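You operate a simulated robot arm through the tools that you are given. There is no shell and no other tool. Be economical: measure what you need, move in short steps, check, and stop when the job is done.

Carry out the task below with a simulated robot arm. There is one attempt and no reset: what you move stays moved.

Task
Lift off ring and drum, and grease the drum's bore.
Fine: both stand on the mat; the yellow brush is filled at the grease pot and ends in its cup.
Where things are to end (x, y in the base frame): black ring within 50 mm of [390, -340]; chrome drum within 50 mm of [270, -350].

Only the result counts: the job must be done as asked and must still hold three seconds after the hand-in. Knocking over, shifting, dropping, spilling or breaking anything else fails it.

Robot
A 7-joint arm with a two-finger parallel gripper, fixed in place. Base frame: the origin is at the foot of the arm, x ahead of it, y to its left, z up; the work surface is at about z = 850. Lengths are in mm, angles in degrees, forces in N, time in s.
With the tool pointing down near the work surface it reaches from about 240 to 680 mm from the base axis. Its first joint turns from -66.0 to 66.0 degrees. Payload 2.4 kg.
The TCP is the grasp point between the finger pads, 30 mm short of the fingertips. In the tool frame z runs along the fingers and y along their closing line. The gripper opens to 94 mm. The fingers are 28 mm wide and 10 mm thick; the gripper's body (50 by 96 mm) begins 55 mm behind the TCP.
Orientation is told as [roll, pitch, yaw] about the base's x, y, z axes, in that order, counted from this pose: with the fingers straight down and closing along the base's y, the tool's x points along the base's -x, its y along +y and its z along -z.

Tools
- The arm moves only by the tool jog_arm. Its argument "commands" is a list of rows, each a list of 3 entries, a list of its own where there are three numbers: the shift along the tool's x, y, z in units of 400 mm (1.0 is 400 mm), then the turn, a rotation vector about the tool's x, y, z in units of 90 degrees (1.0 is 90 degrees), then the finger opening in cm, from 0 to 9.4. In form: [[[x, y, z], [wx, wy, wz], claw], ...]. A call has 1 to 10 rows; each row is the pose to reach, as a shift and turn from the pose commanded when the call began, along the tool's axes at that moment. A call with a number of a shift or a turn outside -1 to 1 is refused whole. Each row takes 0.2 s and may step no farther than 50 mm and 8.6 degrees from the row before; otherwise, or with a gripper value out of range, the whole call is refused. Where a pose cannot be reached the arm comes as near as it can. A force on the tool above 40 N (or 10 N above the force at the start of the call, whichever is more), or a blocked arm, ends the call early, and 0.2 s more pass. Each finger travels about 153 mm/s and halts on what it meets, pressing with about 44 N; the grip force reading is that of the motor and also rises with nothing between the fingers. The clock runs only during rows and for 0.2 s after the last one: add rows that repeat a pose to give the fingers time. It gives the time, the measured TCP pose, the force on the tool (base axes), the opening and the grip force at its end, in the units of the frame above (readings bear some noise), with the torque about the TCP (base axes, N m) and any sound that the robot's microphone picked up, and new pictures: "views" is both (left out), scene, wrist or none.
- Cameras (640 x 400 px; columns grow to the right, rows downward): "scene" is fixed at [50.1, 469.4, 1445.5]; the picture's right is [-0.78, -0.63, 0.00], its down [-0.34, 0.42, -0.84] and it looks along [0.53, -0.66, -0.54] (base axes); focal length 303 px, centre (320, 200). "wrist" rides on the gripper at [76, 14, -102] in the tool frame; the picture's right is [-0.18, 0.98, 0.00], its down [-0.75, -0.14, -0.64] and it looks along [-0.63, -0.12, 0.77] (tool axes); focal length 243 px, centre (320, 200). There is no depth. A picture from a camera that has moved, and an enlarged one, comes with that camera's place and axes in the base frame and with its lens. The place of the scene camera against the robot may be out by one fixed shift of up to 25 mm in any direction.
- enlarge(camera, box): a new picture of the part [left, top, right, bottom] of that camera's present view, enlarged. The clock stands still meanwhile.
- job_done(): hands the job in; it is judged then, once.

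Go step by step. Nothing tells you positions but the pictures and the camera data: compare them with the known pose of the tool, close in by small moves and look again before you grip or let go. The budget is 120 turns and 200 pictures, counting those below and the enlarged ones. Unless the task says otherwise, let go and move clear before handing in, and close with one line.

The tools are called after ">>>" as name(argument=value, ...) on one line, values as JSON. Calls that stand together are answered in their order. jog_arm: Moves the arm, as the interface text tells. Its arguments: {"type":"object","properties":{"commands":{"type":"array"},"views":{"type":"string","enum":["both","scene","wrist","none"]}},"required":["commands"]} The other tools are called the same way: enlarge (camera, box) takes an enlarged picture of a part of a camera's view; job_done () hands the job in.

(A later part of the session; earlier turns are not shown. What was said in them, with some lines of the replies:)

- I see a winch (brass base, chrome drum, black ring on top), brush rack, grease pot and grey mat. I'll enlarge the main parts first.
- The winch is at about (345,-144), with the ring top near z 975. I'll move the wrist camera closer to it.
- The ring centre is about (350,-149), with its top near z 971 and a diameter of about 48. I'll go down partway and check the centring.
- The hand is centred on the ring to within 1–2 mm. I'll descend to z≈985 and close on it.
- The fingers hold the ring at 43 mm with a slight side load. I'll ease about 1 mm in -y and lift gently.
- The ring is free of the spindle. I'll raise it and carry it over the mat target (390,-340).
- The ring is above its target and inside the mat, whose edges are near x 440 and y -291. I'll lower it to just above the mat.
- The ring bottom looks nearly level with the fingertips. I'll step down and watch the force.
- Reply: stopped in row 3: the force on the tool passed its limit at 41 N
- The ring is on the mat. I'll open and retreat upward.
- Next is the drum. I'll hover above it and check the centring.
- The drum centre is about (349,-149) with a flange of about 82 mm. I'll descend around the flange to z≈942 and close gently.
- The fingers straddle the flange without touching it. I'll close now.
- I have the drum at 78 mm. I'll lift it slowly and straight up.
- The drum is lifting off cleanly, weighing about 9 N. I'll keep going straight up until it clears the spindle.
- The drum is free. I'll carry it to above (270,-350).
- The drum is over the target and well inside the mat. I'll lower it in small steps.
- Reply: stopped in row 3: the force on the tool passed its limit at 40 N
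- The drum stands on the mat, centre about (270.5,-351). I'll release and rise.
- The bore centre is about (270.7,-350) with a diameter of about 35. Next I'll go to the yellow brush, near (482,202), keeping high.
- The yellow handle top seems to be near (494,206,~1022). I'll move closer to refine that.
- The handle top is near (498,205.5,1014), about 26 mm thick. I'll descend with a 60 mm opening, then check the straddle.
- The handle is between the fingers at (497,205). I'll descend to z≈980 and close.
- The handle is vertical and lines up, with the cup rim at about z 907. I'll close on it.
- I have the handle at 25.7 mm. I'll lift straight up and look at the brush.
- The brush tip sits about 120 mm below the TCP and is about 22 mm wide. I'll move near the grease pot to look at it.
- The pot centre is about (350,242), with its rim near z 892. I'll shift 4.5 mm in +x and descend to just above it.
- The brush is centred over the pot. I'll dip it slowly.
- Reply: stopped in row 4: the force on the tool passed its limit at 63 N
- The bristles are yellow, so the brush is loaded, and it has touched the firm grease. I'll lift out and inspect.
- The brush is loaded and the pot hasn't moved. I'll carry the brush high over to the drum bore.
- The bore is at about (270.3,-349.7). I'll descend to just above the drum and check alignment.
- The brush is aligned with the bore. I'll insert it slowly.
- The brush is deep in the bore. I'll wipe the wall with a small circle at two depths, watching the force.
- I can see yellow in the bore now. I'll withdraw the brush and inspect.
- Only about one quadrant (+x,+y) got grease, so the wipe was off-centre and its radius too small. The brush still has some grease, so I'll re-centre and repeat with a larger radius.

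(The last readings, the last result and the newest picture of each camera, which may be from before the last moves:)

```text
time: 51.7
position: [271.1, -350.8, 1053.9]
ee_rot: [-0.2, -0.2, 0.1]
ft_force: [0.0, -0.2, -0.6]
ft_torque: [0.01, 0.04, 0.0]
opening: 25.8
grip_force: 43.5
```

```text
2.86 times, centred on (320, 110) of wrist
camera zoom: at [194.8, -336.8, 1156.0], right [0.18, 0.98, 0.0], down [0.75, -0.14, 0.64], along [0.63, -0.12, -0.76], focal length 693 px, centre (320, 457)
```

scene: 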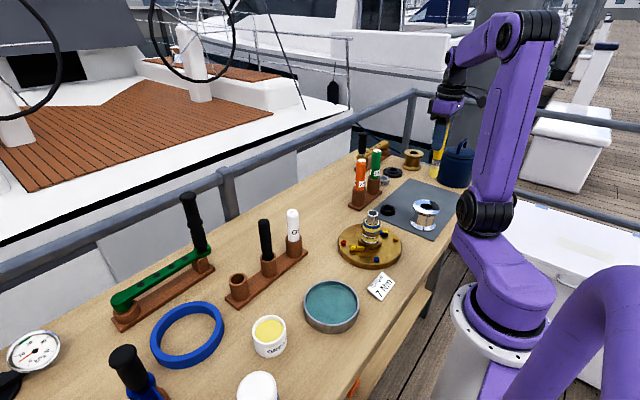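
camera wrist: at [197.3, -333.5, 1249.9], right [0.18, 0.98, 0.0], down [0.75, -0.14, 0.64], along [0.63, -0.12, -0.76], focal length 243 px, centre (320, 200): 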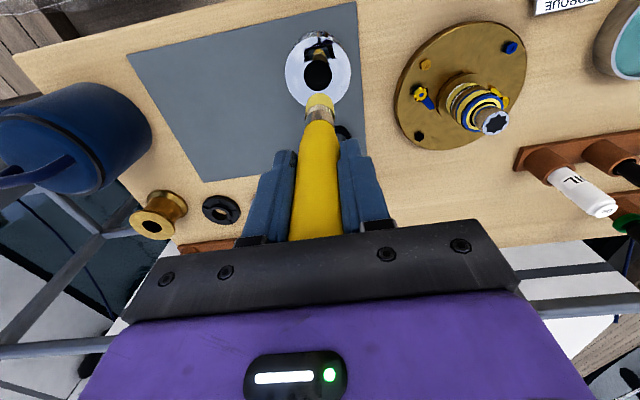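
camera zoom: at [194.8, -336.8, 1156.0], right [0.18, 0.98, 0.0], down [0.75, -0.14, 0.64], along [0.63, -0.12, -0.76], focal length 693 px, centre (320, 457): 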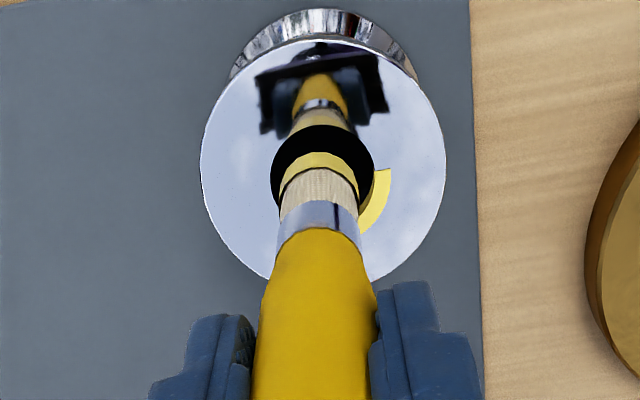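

Brush is about 1 mm off in y; I'll correct that, insert, and then wipe with a 7 mm circle.

>>> jog_arm(commands=[[[0, 0.0025, 0.03], [0, 0, 0], 1.0], [[0, 0.0025, 0.06], [0, 0, 0], 1.0], [[0, 0.0025, 0.095], [0, 0, 0], 1.0], [[0, 0.0025, 0.125], [0, 0, 0], 1.0], [[0, 0.0025, 0.125], [0, 0, 0], 1.0]], views="none")

>>> jog_arm(commands=[[[0, 0.0165, 0], [0, 0, 0], 1.0], [[0.0083, 0.0143, 0], [0, 0, 0], 1.0], [[0.0143, 0.0083, 0], [0, 0, 0], 1.0], [[0.0165, 0, 0], [0, 0, 0], 1.0], [[0.0143, -0.0083, 0], [0, 0, 0], 1.0], [[0.0083, -0.0143, 0], [0, 0, 0], 1.0], [[0, -0.0165, 0], [0, 0, 0], 1.0], [[0, -0.0165, 0], [0, 0, 0], 1.0]], views="none")

>>> enlarge(camera="wrist", box=[250, 40, 390, 180])

```text
time: 52.9
position: [271.2, -351.5, 1004.6]
ee_rot: [-0.1, -0.3, 0.0]
ft_force: [0.6, 0.0, -0.4]
ft_torque: [0.0, 0.02, 0.0]
opening: 25.6
grip_force: 43.8
```

```text
time: 54.7
position: [271.9, -356.9, 1004.2]
ee_rot: [0.0, -0.2, 0.0]
ft_force: [0.2, -0.1, -0.4]
ft_torque: [-0.02, 0.01, 0.0]
opening: 25.6
grip_force: 44.0
```

```text
2.86 times, centred on (320, 110) of wrist
camera zoom: at [194.7, -341.9, 1106.2], right [0.18, 0.98, 0.0], down [0.75, -0.14, 0.64], along [0.63, -0.12, -0.76], focal length 693 px, centre (320, 457)
```

zoom: 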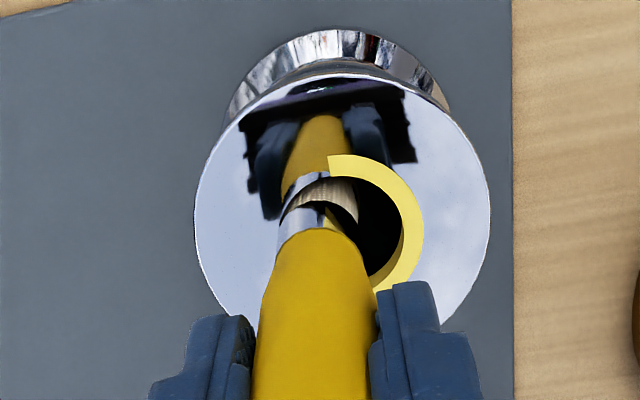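

The right half is done, but the bristles look dry now. I'll return to centre, withdraw and check.

>>> jog_arm(commands=[[[0, 0.0165, 0], [0, 0, 0], 1.0], [[0, 0.0165, -0.05], [0, 0, 0], 1.0], [[0, 0.0165, -0.13], [0, 0, 0], 1.0], [[0, 0.0165, -0.25], [0, 0, 0], 1.0], [[0, 0.0165, -0.365], [0, 0, 0], 1.0], [[0, 0.0165, -0.365], [0, 0, 0], 1.0]], views="none")

>>> enlarge(camera="wrist", box=[250, 0, 390, 130])

```text
time: 56.1
position: [269.2, -349.4, 1152.0]
ee_rot: [-0.1, -0.2, -0.1]
ft_force: [0.6, 0.5, 0.0]
ft_torque: [0.01, 0.0, -0.01]
opening: 25.5
grip_force: 43.6
```

```text
3.08 times, centred on (320, 65) of wrist
camera zoom: at [192.3, -334.8, 1252.7], right [0.18, 0.98, 0.0], down [0.75, -0.14, 0.64], along [0.63, -0.12, -0.76], focal length 746 px, centre (320, 615)
```

zoom: 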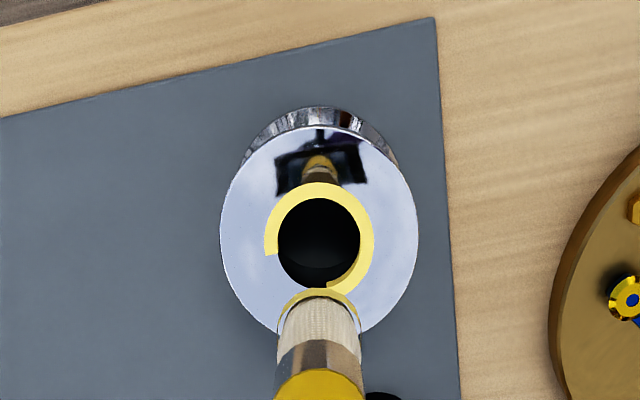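

About 270° is greased, only the (+x,-y) quadrant remains, and the brush still carries some. I'll reinsert and wipe that arc.

>>> jog_arm(commands=[[[0, 0, 0.1], [0, 0, 0], 1.0], [[0, 0, 0.2], [0, 0, 0], 1.0], [[0, 0, 0.24], [0, 0, 0], 1.0], [[0, 0, 0.24], [0, 0, 0], 1.0]], views="none")

>>> enlarge(camera="wrist", box=[250, 40, 390, 180])

```text
time: 57.1
position: [271.1, -350.4, 1055.2]
ee_rot: [-0.1, -0.2, 0.0]
ft_force: [-0.1, -0.6, 0.1]
ft_torque: [-0.01, -0.02, -0.02]
opening: 25.7
grip_force: 44.1
```

```text
2.86 times, centred on (320, 110) of wrist
camera zoom: at [194.7, -334.8, 1156.7], right [0.18, 0.98, 0.0], down [0.75, -0.14, 0.64], along [0.63, -0.12, -0.76], focal length 693 px, centre (320, 457)
```

zoom: 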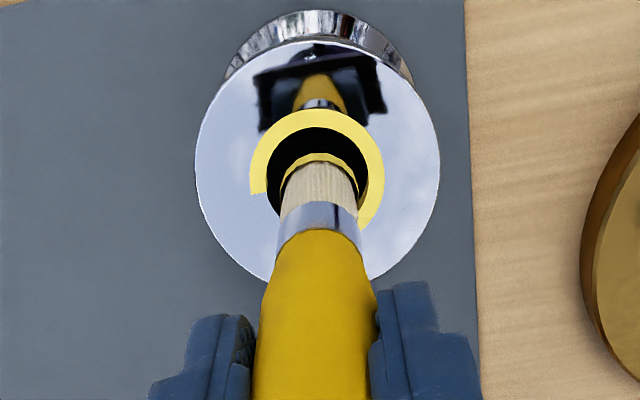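

>>> jog_arm(commands=[[[0, 0, 0.04], [0, 0, 0], 1.0], [[0, 0, 0.085], [0, 0, 0], 1.0], [[0, 0, 0.125], [0, 0, 0], 1.0], [[0, -0.0165, 0.125], [0, 0, 0], 1.0], [[-0.0063, -0.0152, 0.125], [0, 0, 0], 1.0], [[-0.0117, -0.0117, 0.125], [0, 0, 0], 1.0], [[-0.0152, -0.0063, 0.125], [0, 0, 0], 1.0], [[-0.0165, 0, 0.125], [0, 0, 0], 1.0], [[0, 0, 0.125], [0, 0, 0], 1.0], [[0, 0, 0.125], [0, 0, 0], 1.0]], views="none")

>>> jog_arm(commands=[[[0, 0, -0.04], [0, 0, 0], 1.0], [[0, 0, -0.1], [0, 0, 0], 1.0], [[0, 0, -0.2], [0, 0, 0], 1.0], [[0, 0, -0.3], [0, 0, 0], 1.0], [[0, 0, -0.365], [0, 0, 0], 1.0], [[0, 0, -0.365], [0, 0, 0], 1.0]], views="none")

>>> enlarge(camera="wrist", box=[250, 0, 390, 130])

>>> enlarge(camera="scene", box=[390, 130, 470, 240])

```text
time: 59.3
position: [270.5, -349.8, 1004.8]
ee_rot: [-0.1, -0.1, -0.1]
ft_force: [0.0, 0.0, 0.6]
ft_torque: [0.03, 0.01, -0.01]
opening: 25.6
grip_force: 44.2
```

```text
time: 60.7
position: [269.2, -349.5, 1150.5]
ee_rot: [-0.1, -0.2, 0.0]
ft_force: [-0.3, -1.7, -0.3]
ft_torque: [0.0, -0.01, 0.04]
opening: 25.7
grip_force: 43.9
```

```text
3.08 times, centred on (320, 65) of wrist
camera zoom: at [193.5, -334.8, 1251.8], right [0.18, 0.98, 0.0], down [0.75, -0.14, 0.64], along [0.63, -0.12, -0.76], focal length 746 px, centre (320, 615)
```

zoom: 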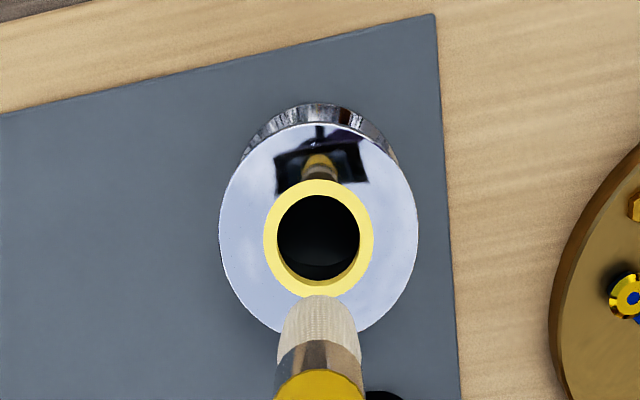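

```text
3.64 times, centred on (430, 185) of scene
camera zoom: at [50.1, 469.4, 1445.5], right [-0.78, -0.63, 0.0], down [-0.34, 0.42, -0.84], along [0.53, -0.66, -0.54], focal length 1103 px, centre (-80, 254)
```

zoom: 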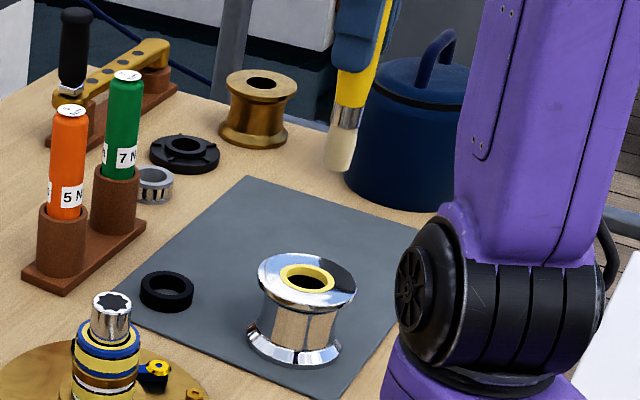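

The bore is greased all round and the brush is empty. I'll carry it high back toward its cup at about (497,205).

>>> jog_arm(commands=[[[-0.02, 0.1, -0.03], [0, 0, 0], 1.0], [[-0.04, 0.21, -0.03], [0, 0, 0], 1.0], [[-0.06, 0.32, -0.03], [0, 0, 0], 1.0], [[-0.08, 0.43, -0.03], [0, 0, 0], 1.0], [[-0.1, 0.54, -0.03], [0, 0, 0], 1.0], [[-0.12, 0.65, -0.03], [0, 0, 0], 1.0], [[-0.14, 0.76, -0.03], [0, 0, 0], 1.0], [[-0.16, 0.87, -0.03], [0, 0, 0], 1.0], [[-0.18, 0.98, -0.03], [0, 0, 0], 1.0], [[-0.18, 0.98, -0.03], [0, 0, 0], 1.0]], views="none")

>>> jog_arm(commands=[[[-0.05, 0.1, 0], [0, 0, 0], 1.0], [[-0.1, 0.2, 0], [0, 0, 0], 1.0], [[-0.15, 0.3, 0], [0, 0, 0], 1.0], [[-0.2, 0.4, 0], [0, 0, 0], 1.0], [[-0.3, 0.405, 0], [0, 0, 0], 1.0], [[-0.37, 0.405, 0], [0, 0, 0], 1.0], [[-0.37, 0.405, 0], [0, 0, 0], 1.0]])

>>> enlarge(camera="wrist", box=[250, 20, 390, 160])

```text
time: 62.9
position: [341.1, 40.1, 1162.3]
ee_rot: [-0.1, -0.2, 0.0]
ft_force: [0.7, -0.1, -0.1]
ft_torque: [0.02, 0.0, -0.03]
opening: 25.6
grip_force: 44.4
```

```text
time: 64.5
position: [489.9, 204.2, 1163.6]
ee_rot: [-0.1, 0.0, 0.2]
ft_force: [0.3, 0.2, 0.4]
ft_torque: [0.02, 0.02, 0.03]
opening: 25.5
grip_force: 44.0
camera wrist: at [414.0, 219.4, 1265.0], right [0.18, 0.98, 0.0], down [0.75, -0.14, 0.64], along [0.63, -0.12, -0.76], focal length 243 px, centre (320, 200)
```

scene: 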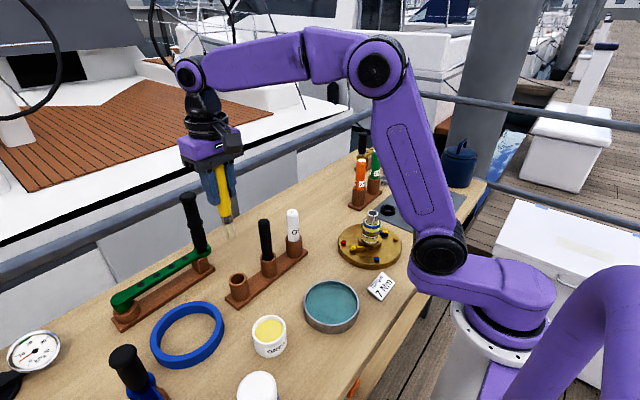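
wrist: 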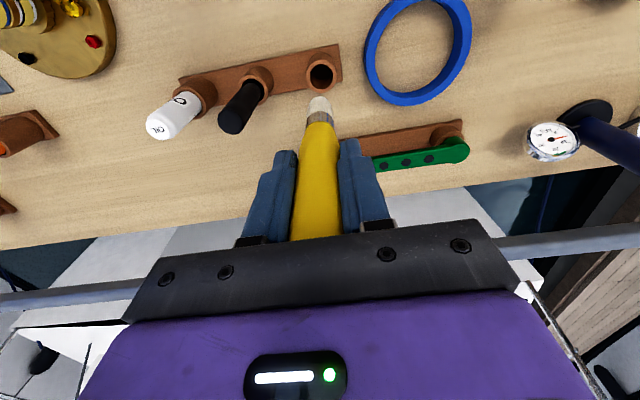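

```text
2.86 times, centred on (320, 90) of wrist
camera zoom: at [414.0, 219.4, 1265.0], right [0.18, 0.98, 0.0], down [0.75, -0.14, 0.64], along [0.63, -0.12, -0.76], focal length 693 px, centre (320, 514)
```

zoom: 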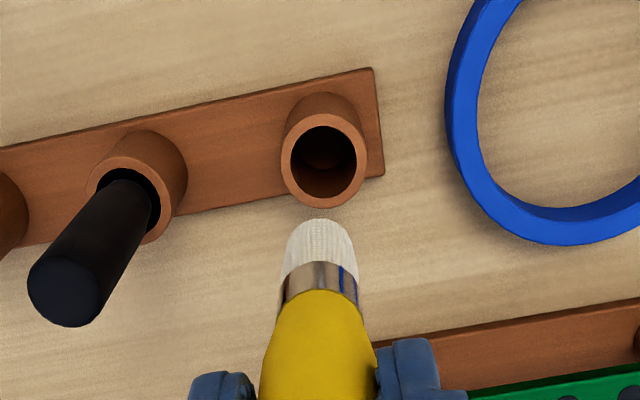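

The cup is at about (496.6,206). I'll correct and descend to just above its rim.

>>> jog_arm(commands=[[[-0.016, 0.004, 0.08], [0, 0, 0], 1.0], [[-0.016, 0.004, 0.18], [0, 0, 0], 1.0], [[-0.016, 0.004, 0.28], [0, 0, 0], 1.0], [[-0.016, 0.004, 0.28], [0, 0, 0], 1.0], [[-0.016, 0.004, 0.28], [0, 0, 0], 1.0]], views="none")

>>> enlarge(camera="wrist", box=[250, 40, 390, 180])

>>> enlarge(camera="scene", box=[190, 190, 310, 310])

```text
time: 65.7
position: [497.4, 205.8, 1050.4]
ee_rot: [-0.1, -0.3, -0.1]
ft_force: [-0.6, 0.3, 0.3]
ft_torque: [-0.01, 0.01, 0.05]
opening: 25.6
grip_force: 44.1
```

```text
2.86 times, centred on (320, 110) of wrist
camera zoom: at [420.7, 221.1, 1151.6], right [0.18, 0.98, 0.0], down [0.75, -0.14, 0.64], along [0.63, -0.12, -0.76], focal length 693 px, centre (320, 457)
```

zoom: 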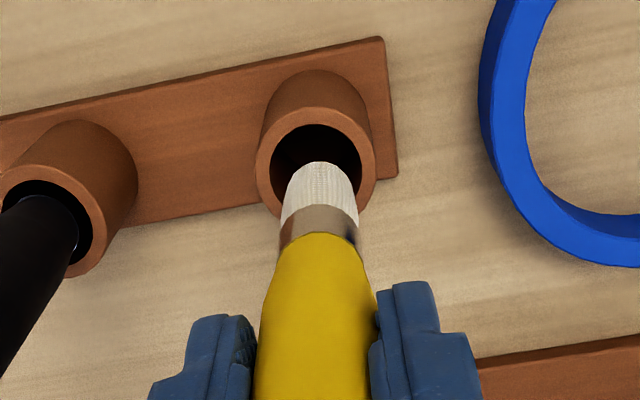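

```text
3.33 times, centred on (250, 250) of scene
camera zoom: at [50.1, 469.4, 1445.5], right [-0.78, -0.63, 0.0], down [-0.34, 0.42, -0.84], along [0.53, -0.66, -0.54], focal length 1011 px, centre (553, 33)
```

zoom: 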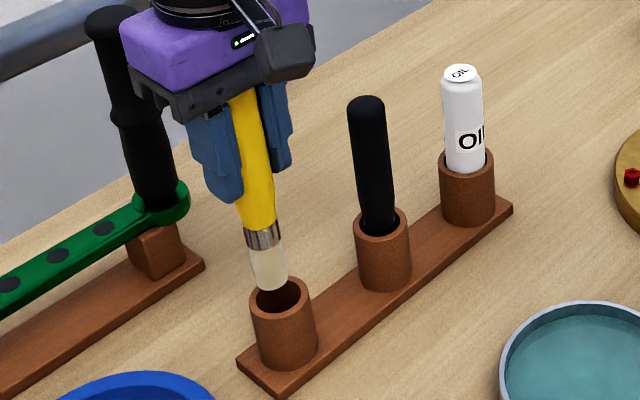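

The alignment is good. I'll lower the brush into the cup slowly.

>>> jog_arm(commands=[[[0.002, 0.0005, 0.02], [0, 0, 0], 1.0], [[0.002, 0.0005, 0.045], [0, 0, 0], 1.0], [[0.002, 0.0005, 0.07], [0, 0, 0], 1.0], [[0.002, 0.0005, 0.095], [0, 0, 0], 1.0], [[0.002, 0.0005, 0.12], [0, 0, 0], 1.0], [[0.002, 0.0005, 0.14], [0, 0, 0], 1.0], [[0.002, 0.0005, 0.155], [0, 0, 0], 1.0], [[0.002, 0.0005, 0.165], [0, 0, 0], 1.0], [[0.002, 0.0005, 0.165], [0, 0, 0], 1.0]], views="none")

>>> enlarge(camera="wrist", box=[250, 40, 390, 180])

>>> enlarge(camera="scene", box=[190, 190, 310, 310])

```text
time: 67.7
position: [496.2, 205.5, 984.8]
ee_rot: [-0.1, -0.2, 0.1]
ft_force: [0.2, -0.1, 0.2]
ft_torque: [0.03, -0.02, 0.0]
opening: 25.6
grip_force: 44.3
```

```text
2.86 times, centred on (320, 110) of wrist
camera zoom: at [420.2, 220.4, 1086.0], right [0.18, 0.98, 0.0], down [0.75, -0.14, 0.64], along [0.63, -0.12, -0.76], focal length 693 px, centre (320, 457)
```

zoom: 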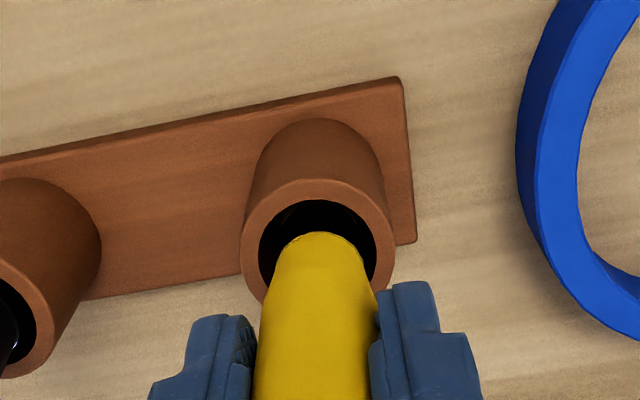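

```text
3.33 times, centred on (250, 250) of scene
camera zoom: at [50.1, 469.4, 1445.5], right [-0.78, -0.63, 0.0], down [-0.34, 0.42, -0.84], along [0.53, -0.66, -0.54], focal length 1011 px, centre (553, 33)
```

zoom: 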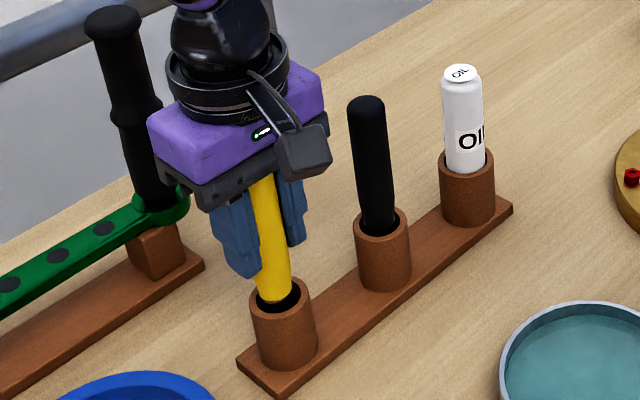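

>>> jog_arm(commands=[[[0, 0, 0.003], [0, 0, 0], 1.0], [[0, 0, 0.006], [0, 0, 0], 1.0], [[0, 0, 0.009], [0, 0, 0], 1.0], [[0, 0, 0.012], [0, 0, 0], 1.0], [[0, 0, 0.012], [0, 0, 0], 1.0]], views="none")

```text
time: 68.9
position: [495.4, 205.7, 980.5]
ee_rot: [0.0, -0.3, 0.0]
ft_force: [0.0, 0.3, -0.7]
ft_torque: [0.03, 0.0, 0.0]
opening: 25.6
grip_force: 43.9
```

>>> jog_arm(commands=[[[0, 0, 0.0025], [0, 0, 0], 1.0], [[0, 0, 0.005], [0, 0, 0], 1.0], [[0, 0, 0.0075], [0, 0, 0], 1.0], [[0, 0, 0.01], [0, 0, 0], 1.0], [[0, 0, 0.0125], [0, 0, 0], 1.0]], views="none")

```text
time: 69.8
position: [497.0, 205.9, 979.9]
ee_rot: [0.0, -0.4, 0.1]
ft_force: [-3.0, -2.3, 10.1]
ft_torque: [-0.26, 0.37, 0.0]
opening: 25.5
grip_force: 43.8
stopped in row 4: the force on the tool passed its limit at 44 N (the readings are from after the stop); the commanded pose is now the measured one
```

The brush is seated at the cup floor. I'll release gently and rise straight up.

>>> jog_arm(commands=[[[0, 0, 0], [0, 0, 0], 3.2], [[0, 0, 0], [0, 0, 0], 4.5], [[0, 0, 0], [0, 0, 0], 6.5], [[0, 0, -0.05], [0, 0, 0], 6.5], [[0, 0, -0.15], [0, 0, 0], 6.5], [[0, 0, -0.25], [0, 0, 0], 6.5], [[0, 0, -0.36], [0, 0, 0], 6.5], [[0.06, 0, -0.45], [0, 0, 0], 6.5], [[0.06, 0, -0.45], [0, 0, 0], 6.5]])

>>> enlarge(camera="scene", box=[180, 190, 320, 380])

>>> enlarge(camera="scene", box=[320, 140, 470, 310])

```text
time: 71.8
position: [470.9, 206.4, 1161.0]
ee_rot: [0.0, -0.4, 0.0]
ft_force: [0.3, -0.1, -0.6]
ft_torque: [0.03, -0.01, -0.02]
opening: 64.9
grip_force: 0.1
camera wrist: at [395.0, 220.4, 1263.0], right [0.18, 0.98, 0.0], down [0.75, -0.14, 0.65], along [0.64, -0.12, -0.76], focal length 243 px, centre (320, 200)
```

scene: 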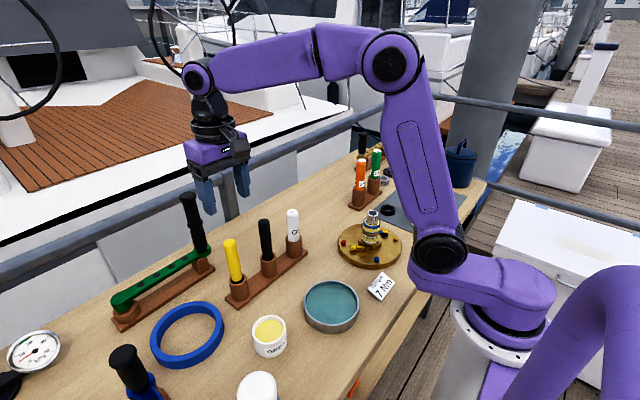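
wrist: 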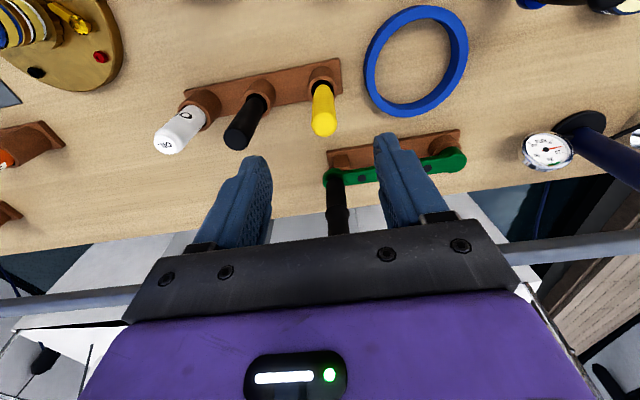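

```text
2.11 times, centred on (250, 285) of scene
camera zoom: at [50.1, 469.4, 1445.5], right [-0.78, -0.63, 0.0], down [-0.34, 0.42, -0.84], along [0.53, -0.66, -0.54], focal length 639 px, centre (467, 21)
```

zoom: 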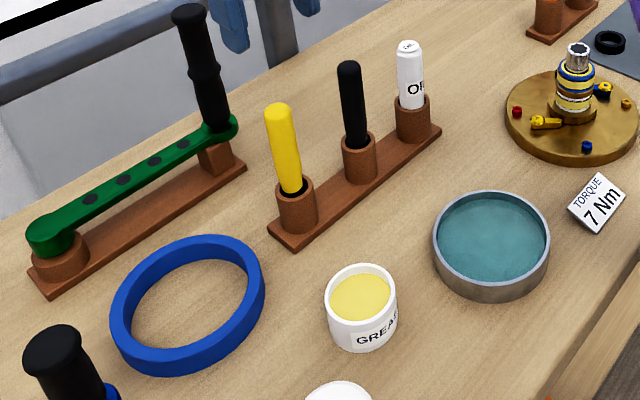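

```text
2.35 times, centred on (395, 225) of scene
camera zoom: at [50.1, 469.4, 1445.5], right [-0.78, -0.63, 0.0], down [-0.34, 0.42, -0.84], along [0.53, -0.66, -0.54], focal length 714 px, centre (144, 141)
```

zoom: 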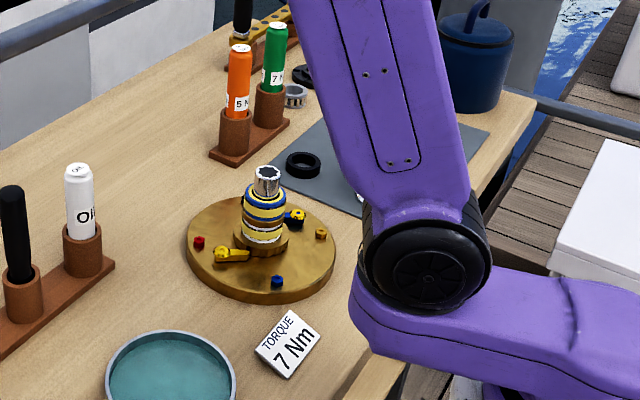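

The brush stands in its cup, the ring and the greased drum are on the mat, nothing else has moved and the arm is clear. I'm handing in now.

>>> job_done()

```text
The job is handed in.
```

The ring is on the mat at about (390, -340) and the drum at about (271, -350), its bore greased all the way round; the yellow brush is back in its cup and the job is handed in.
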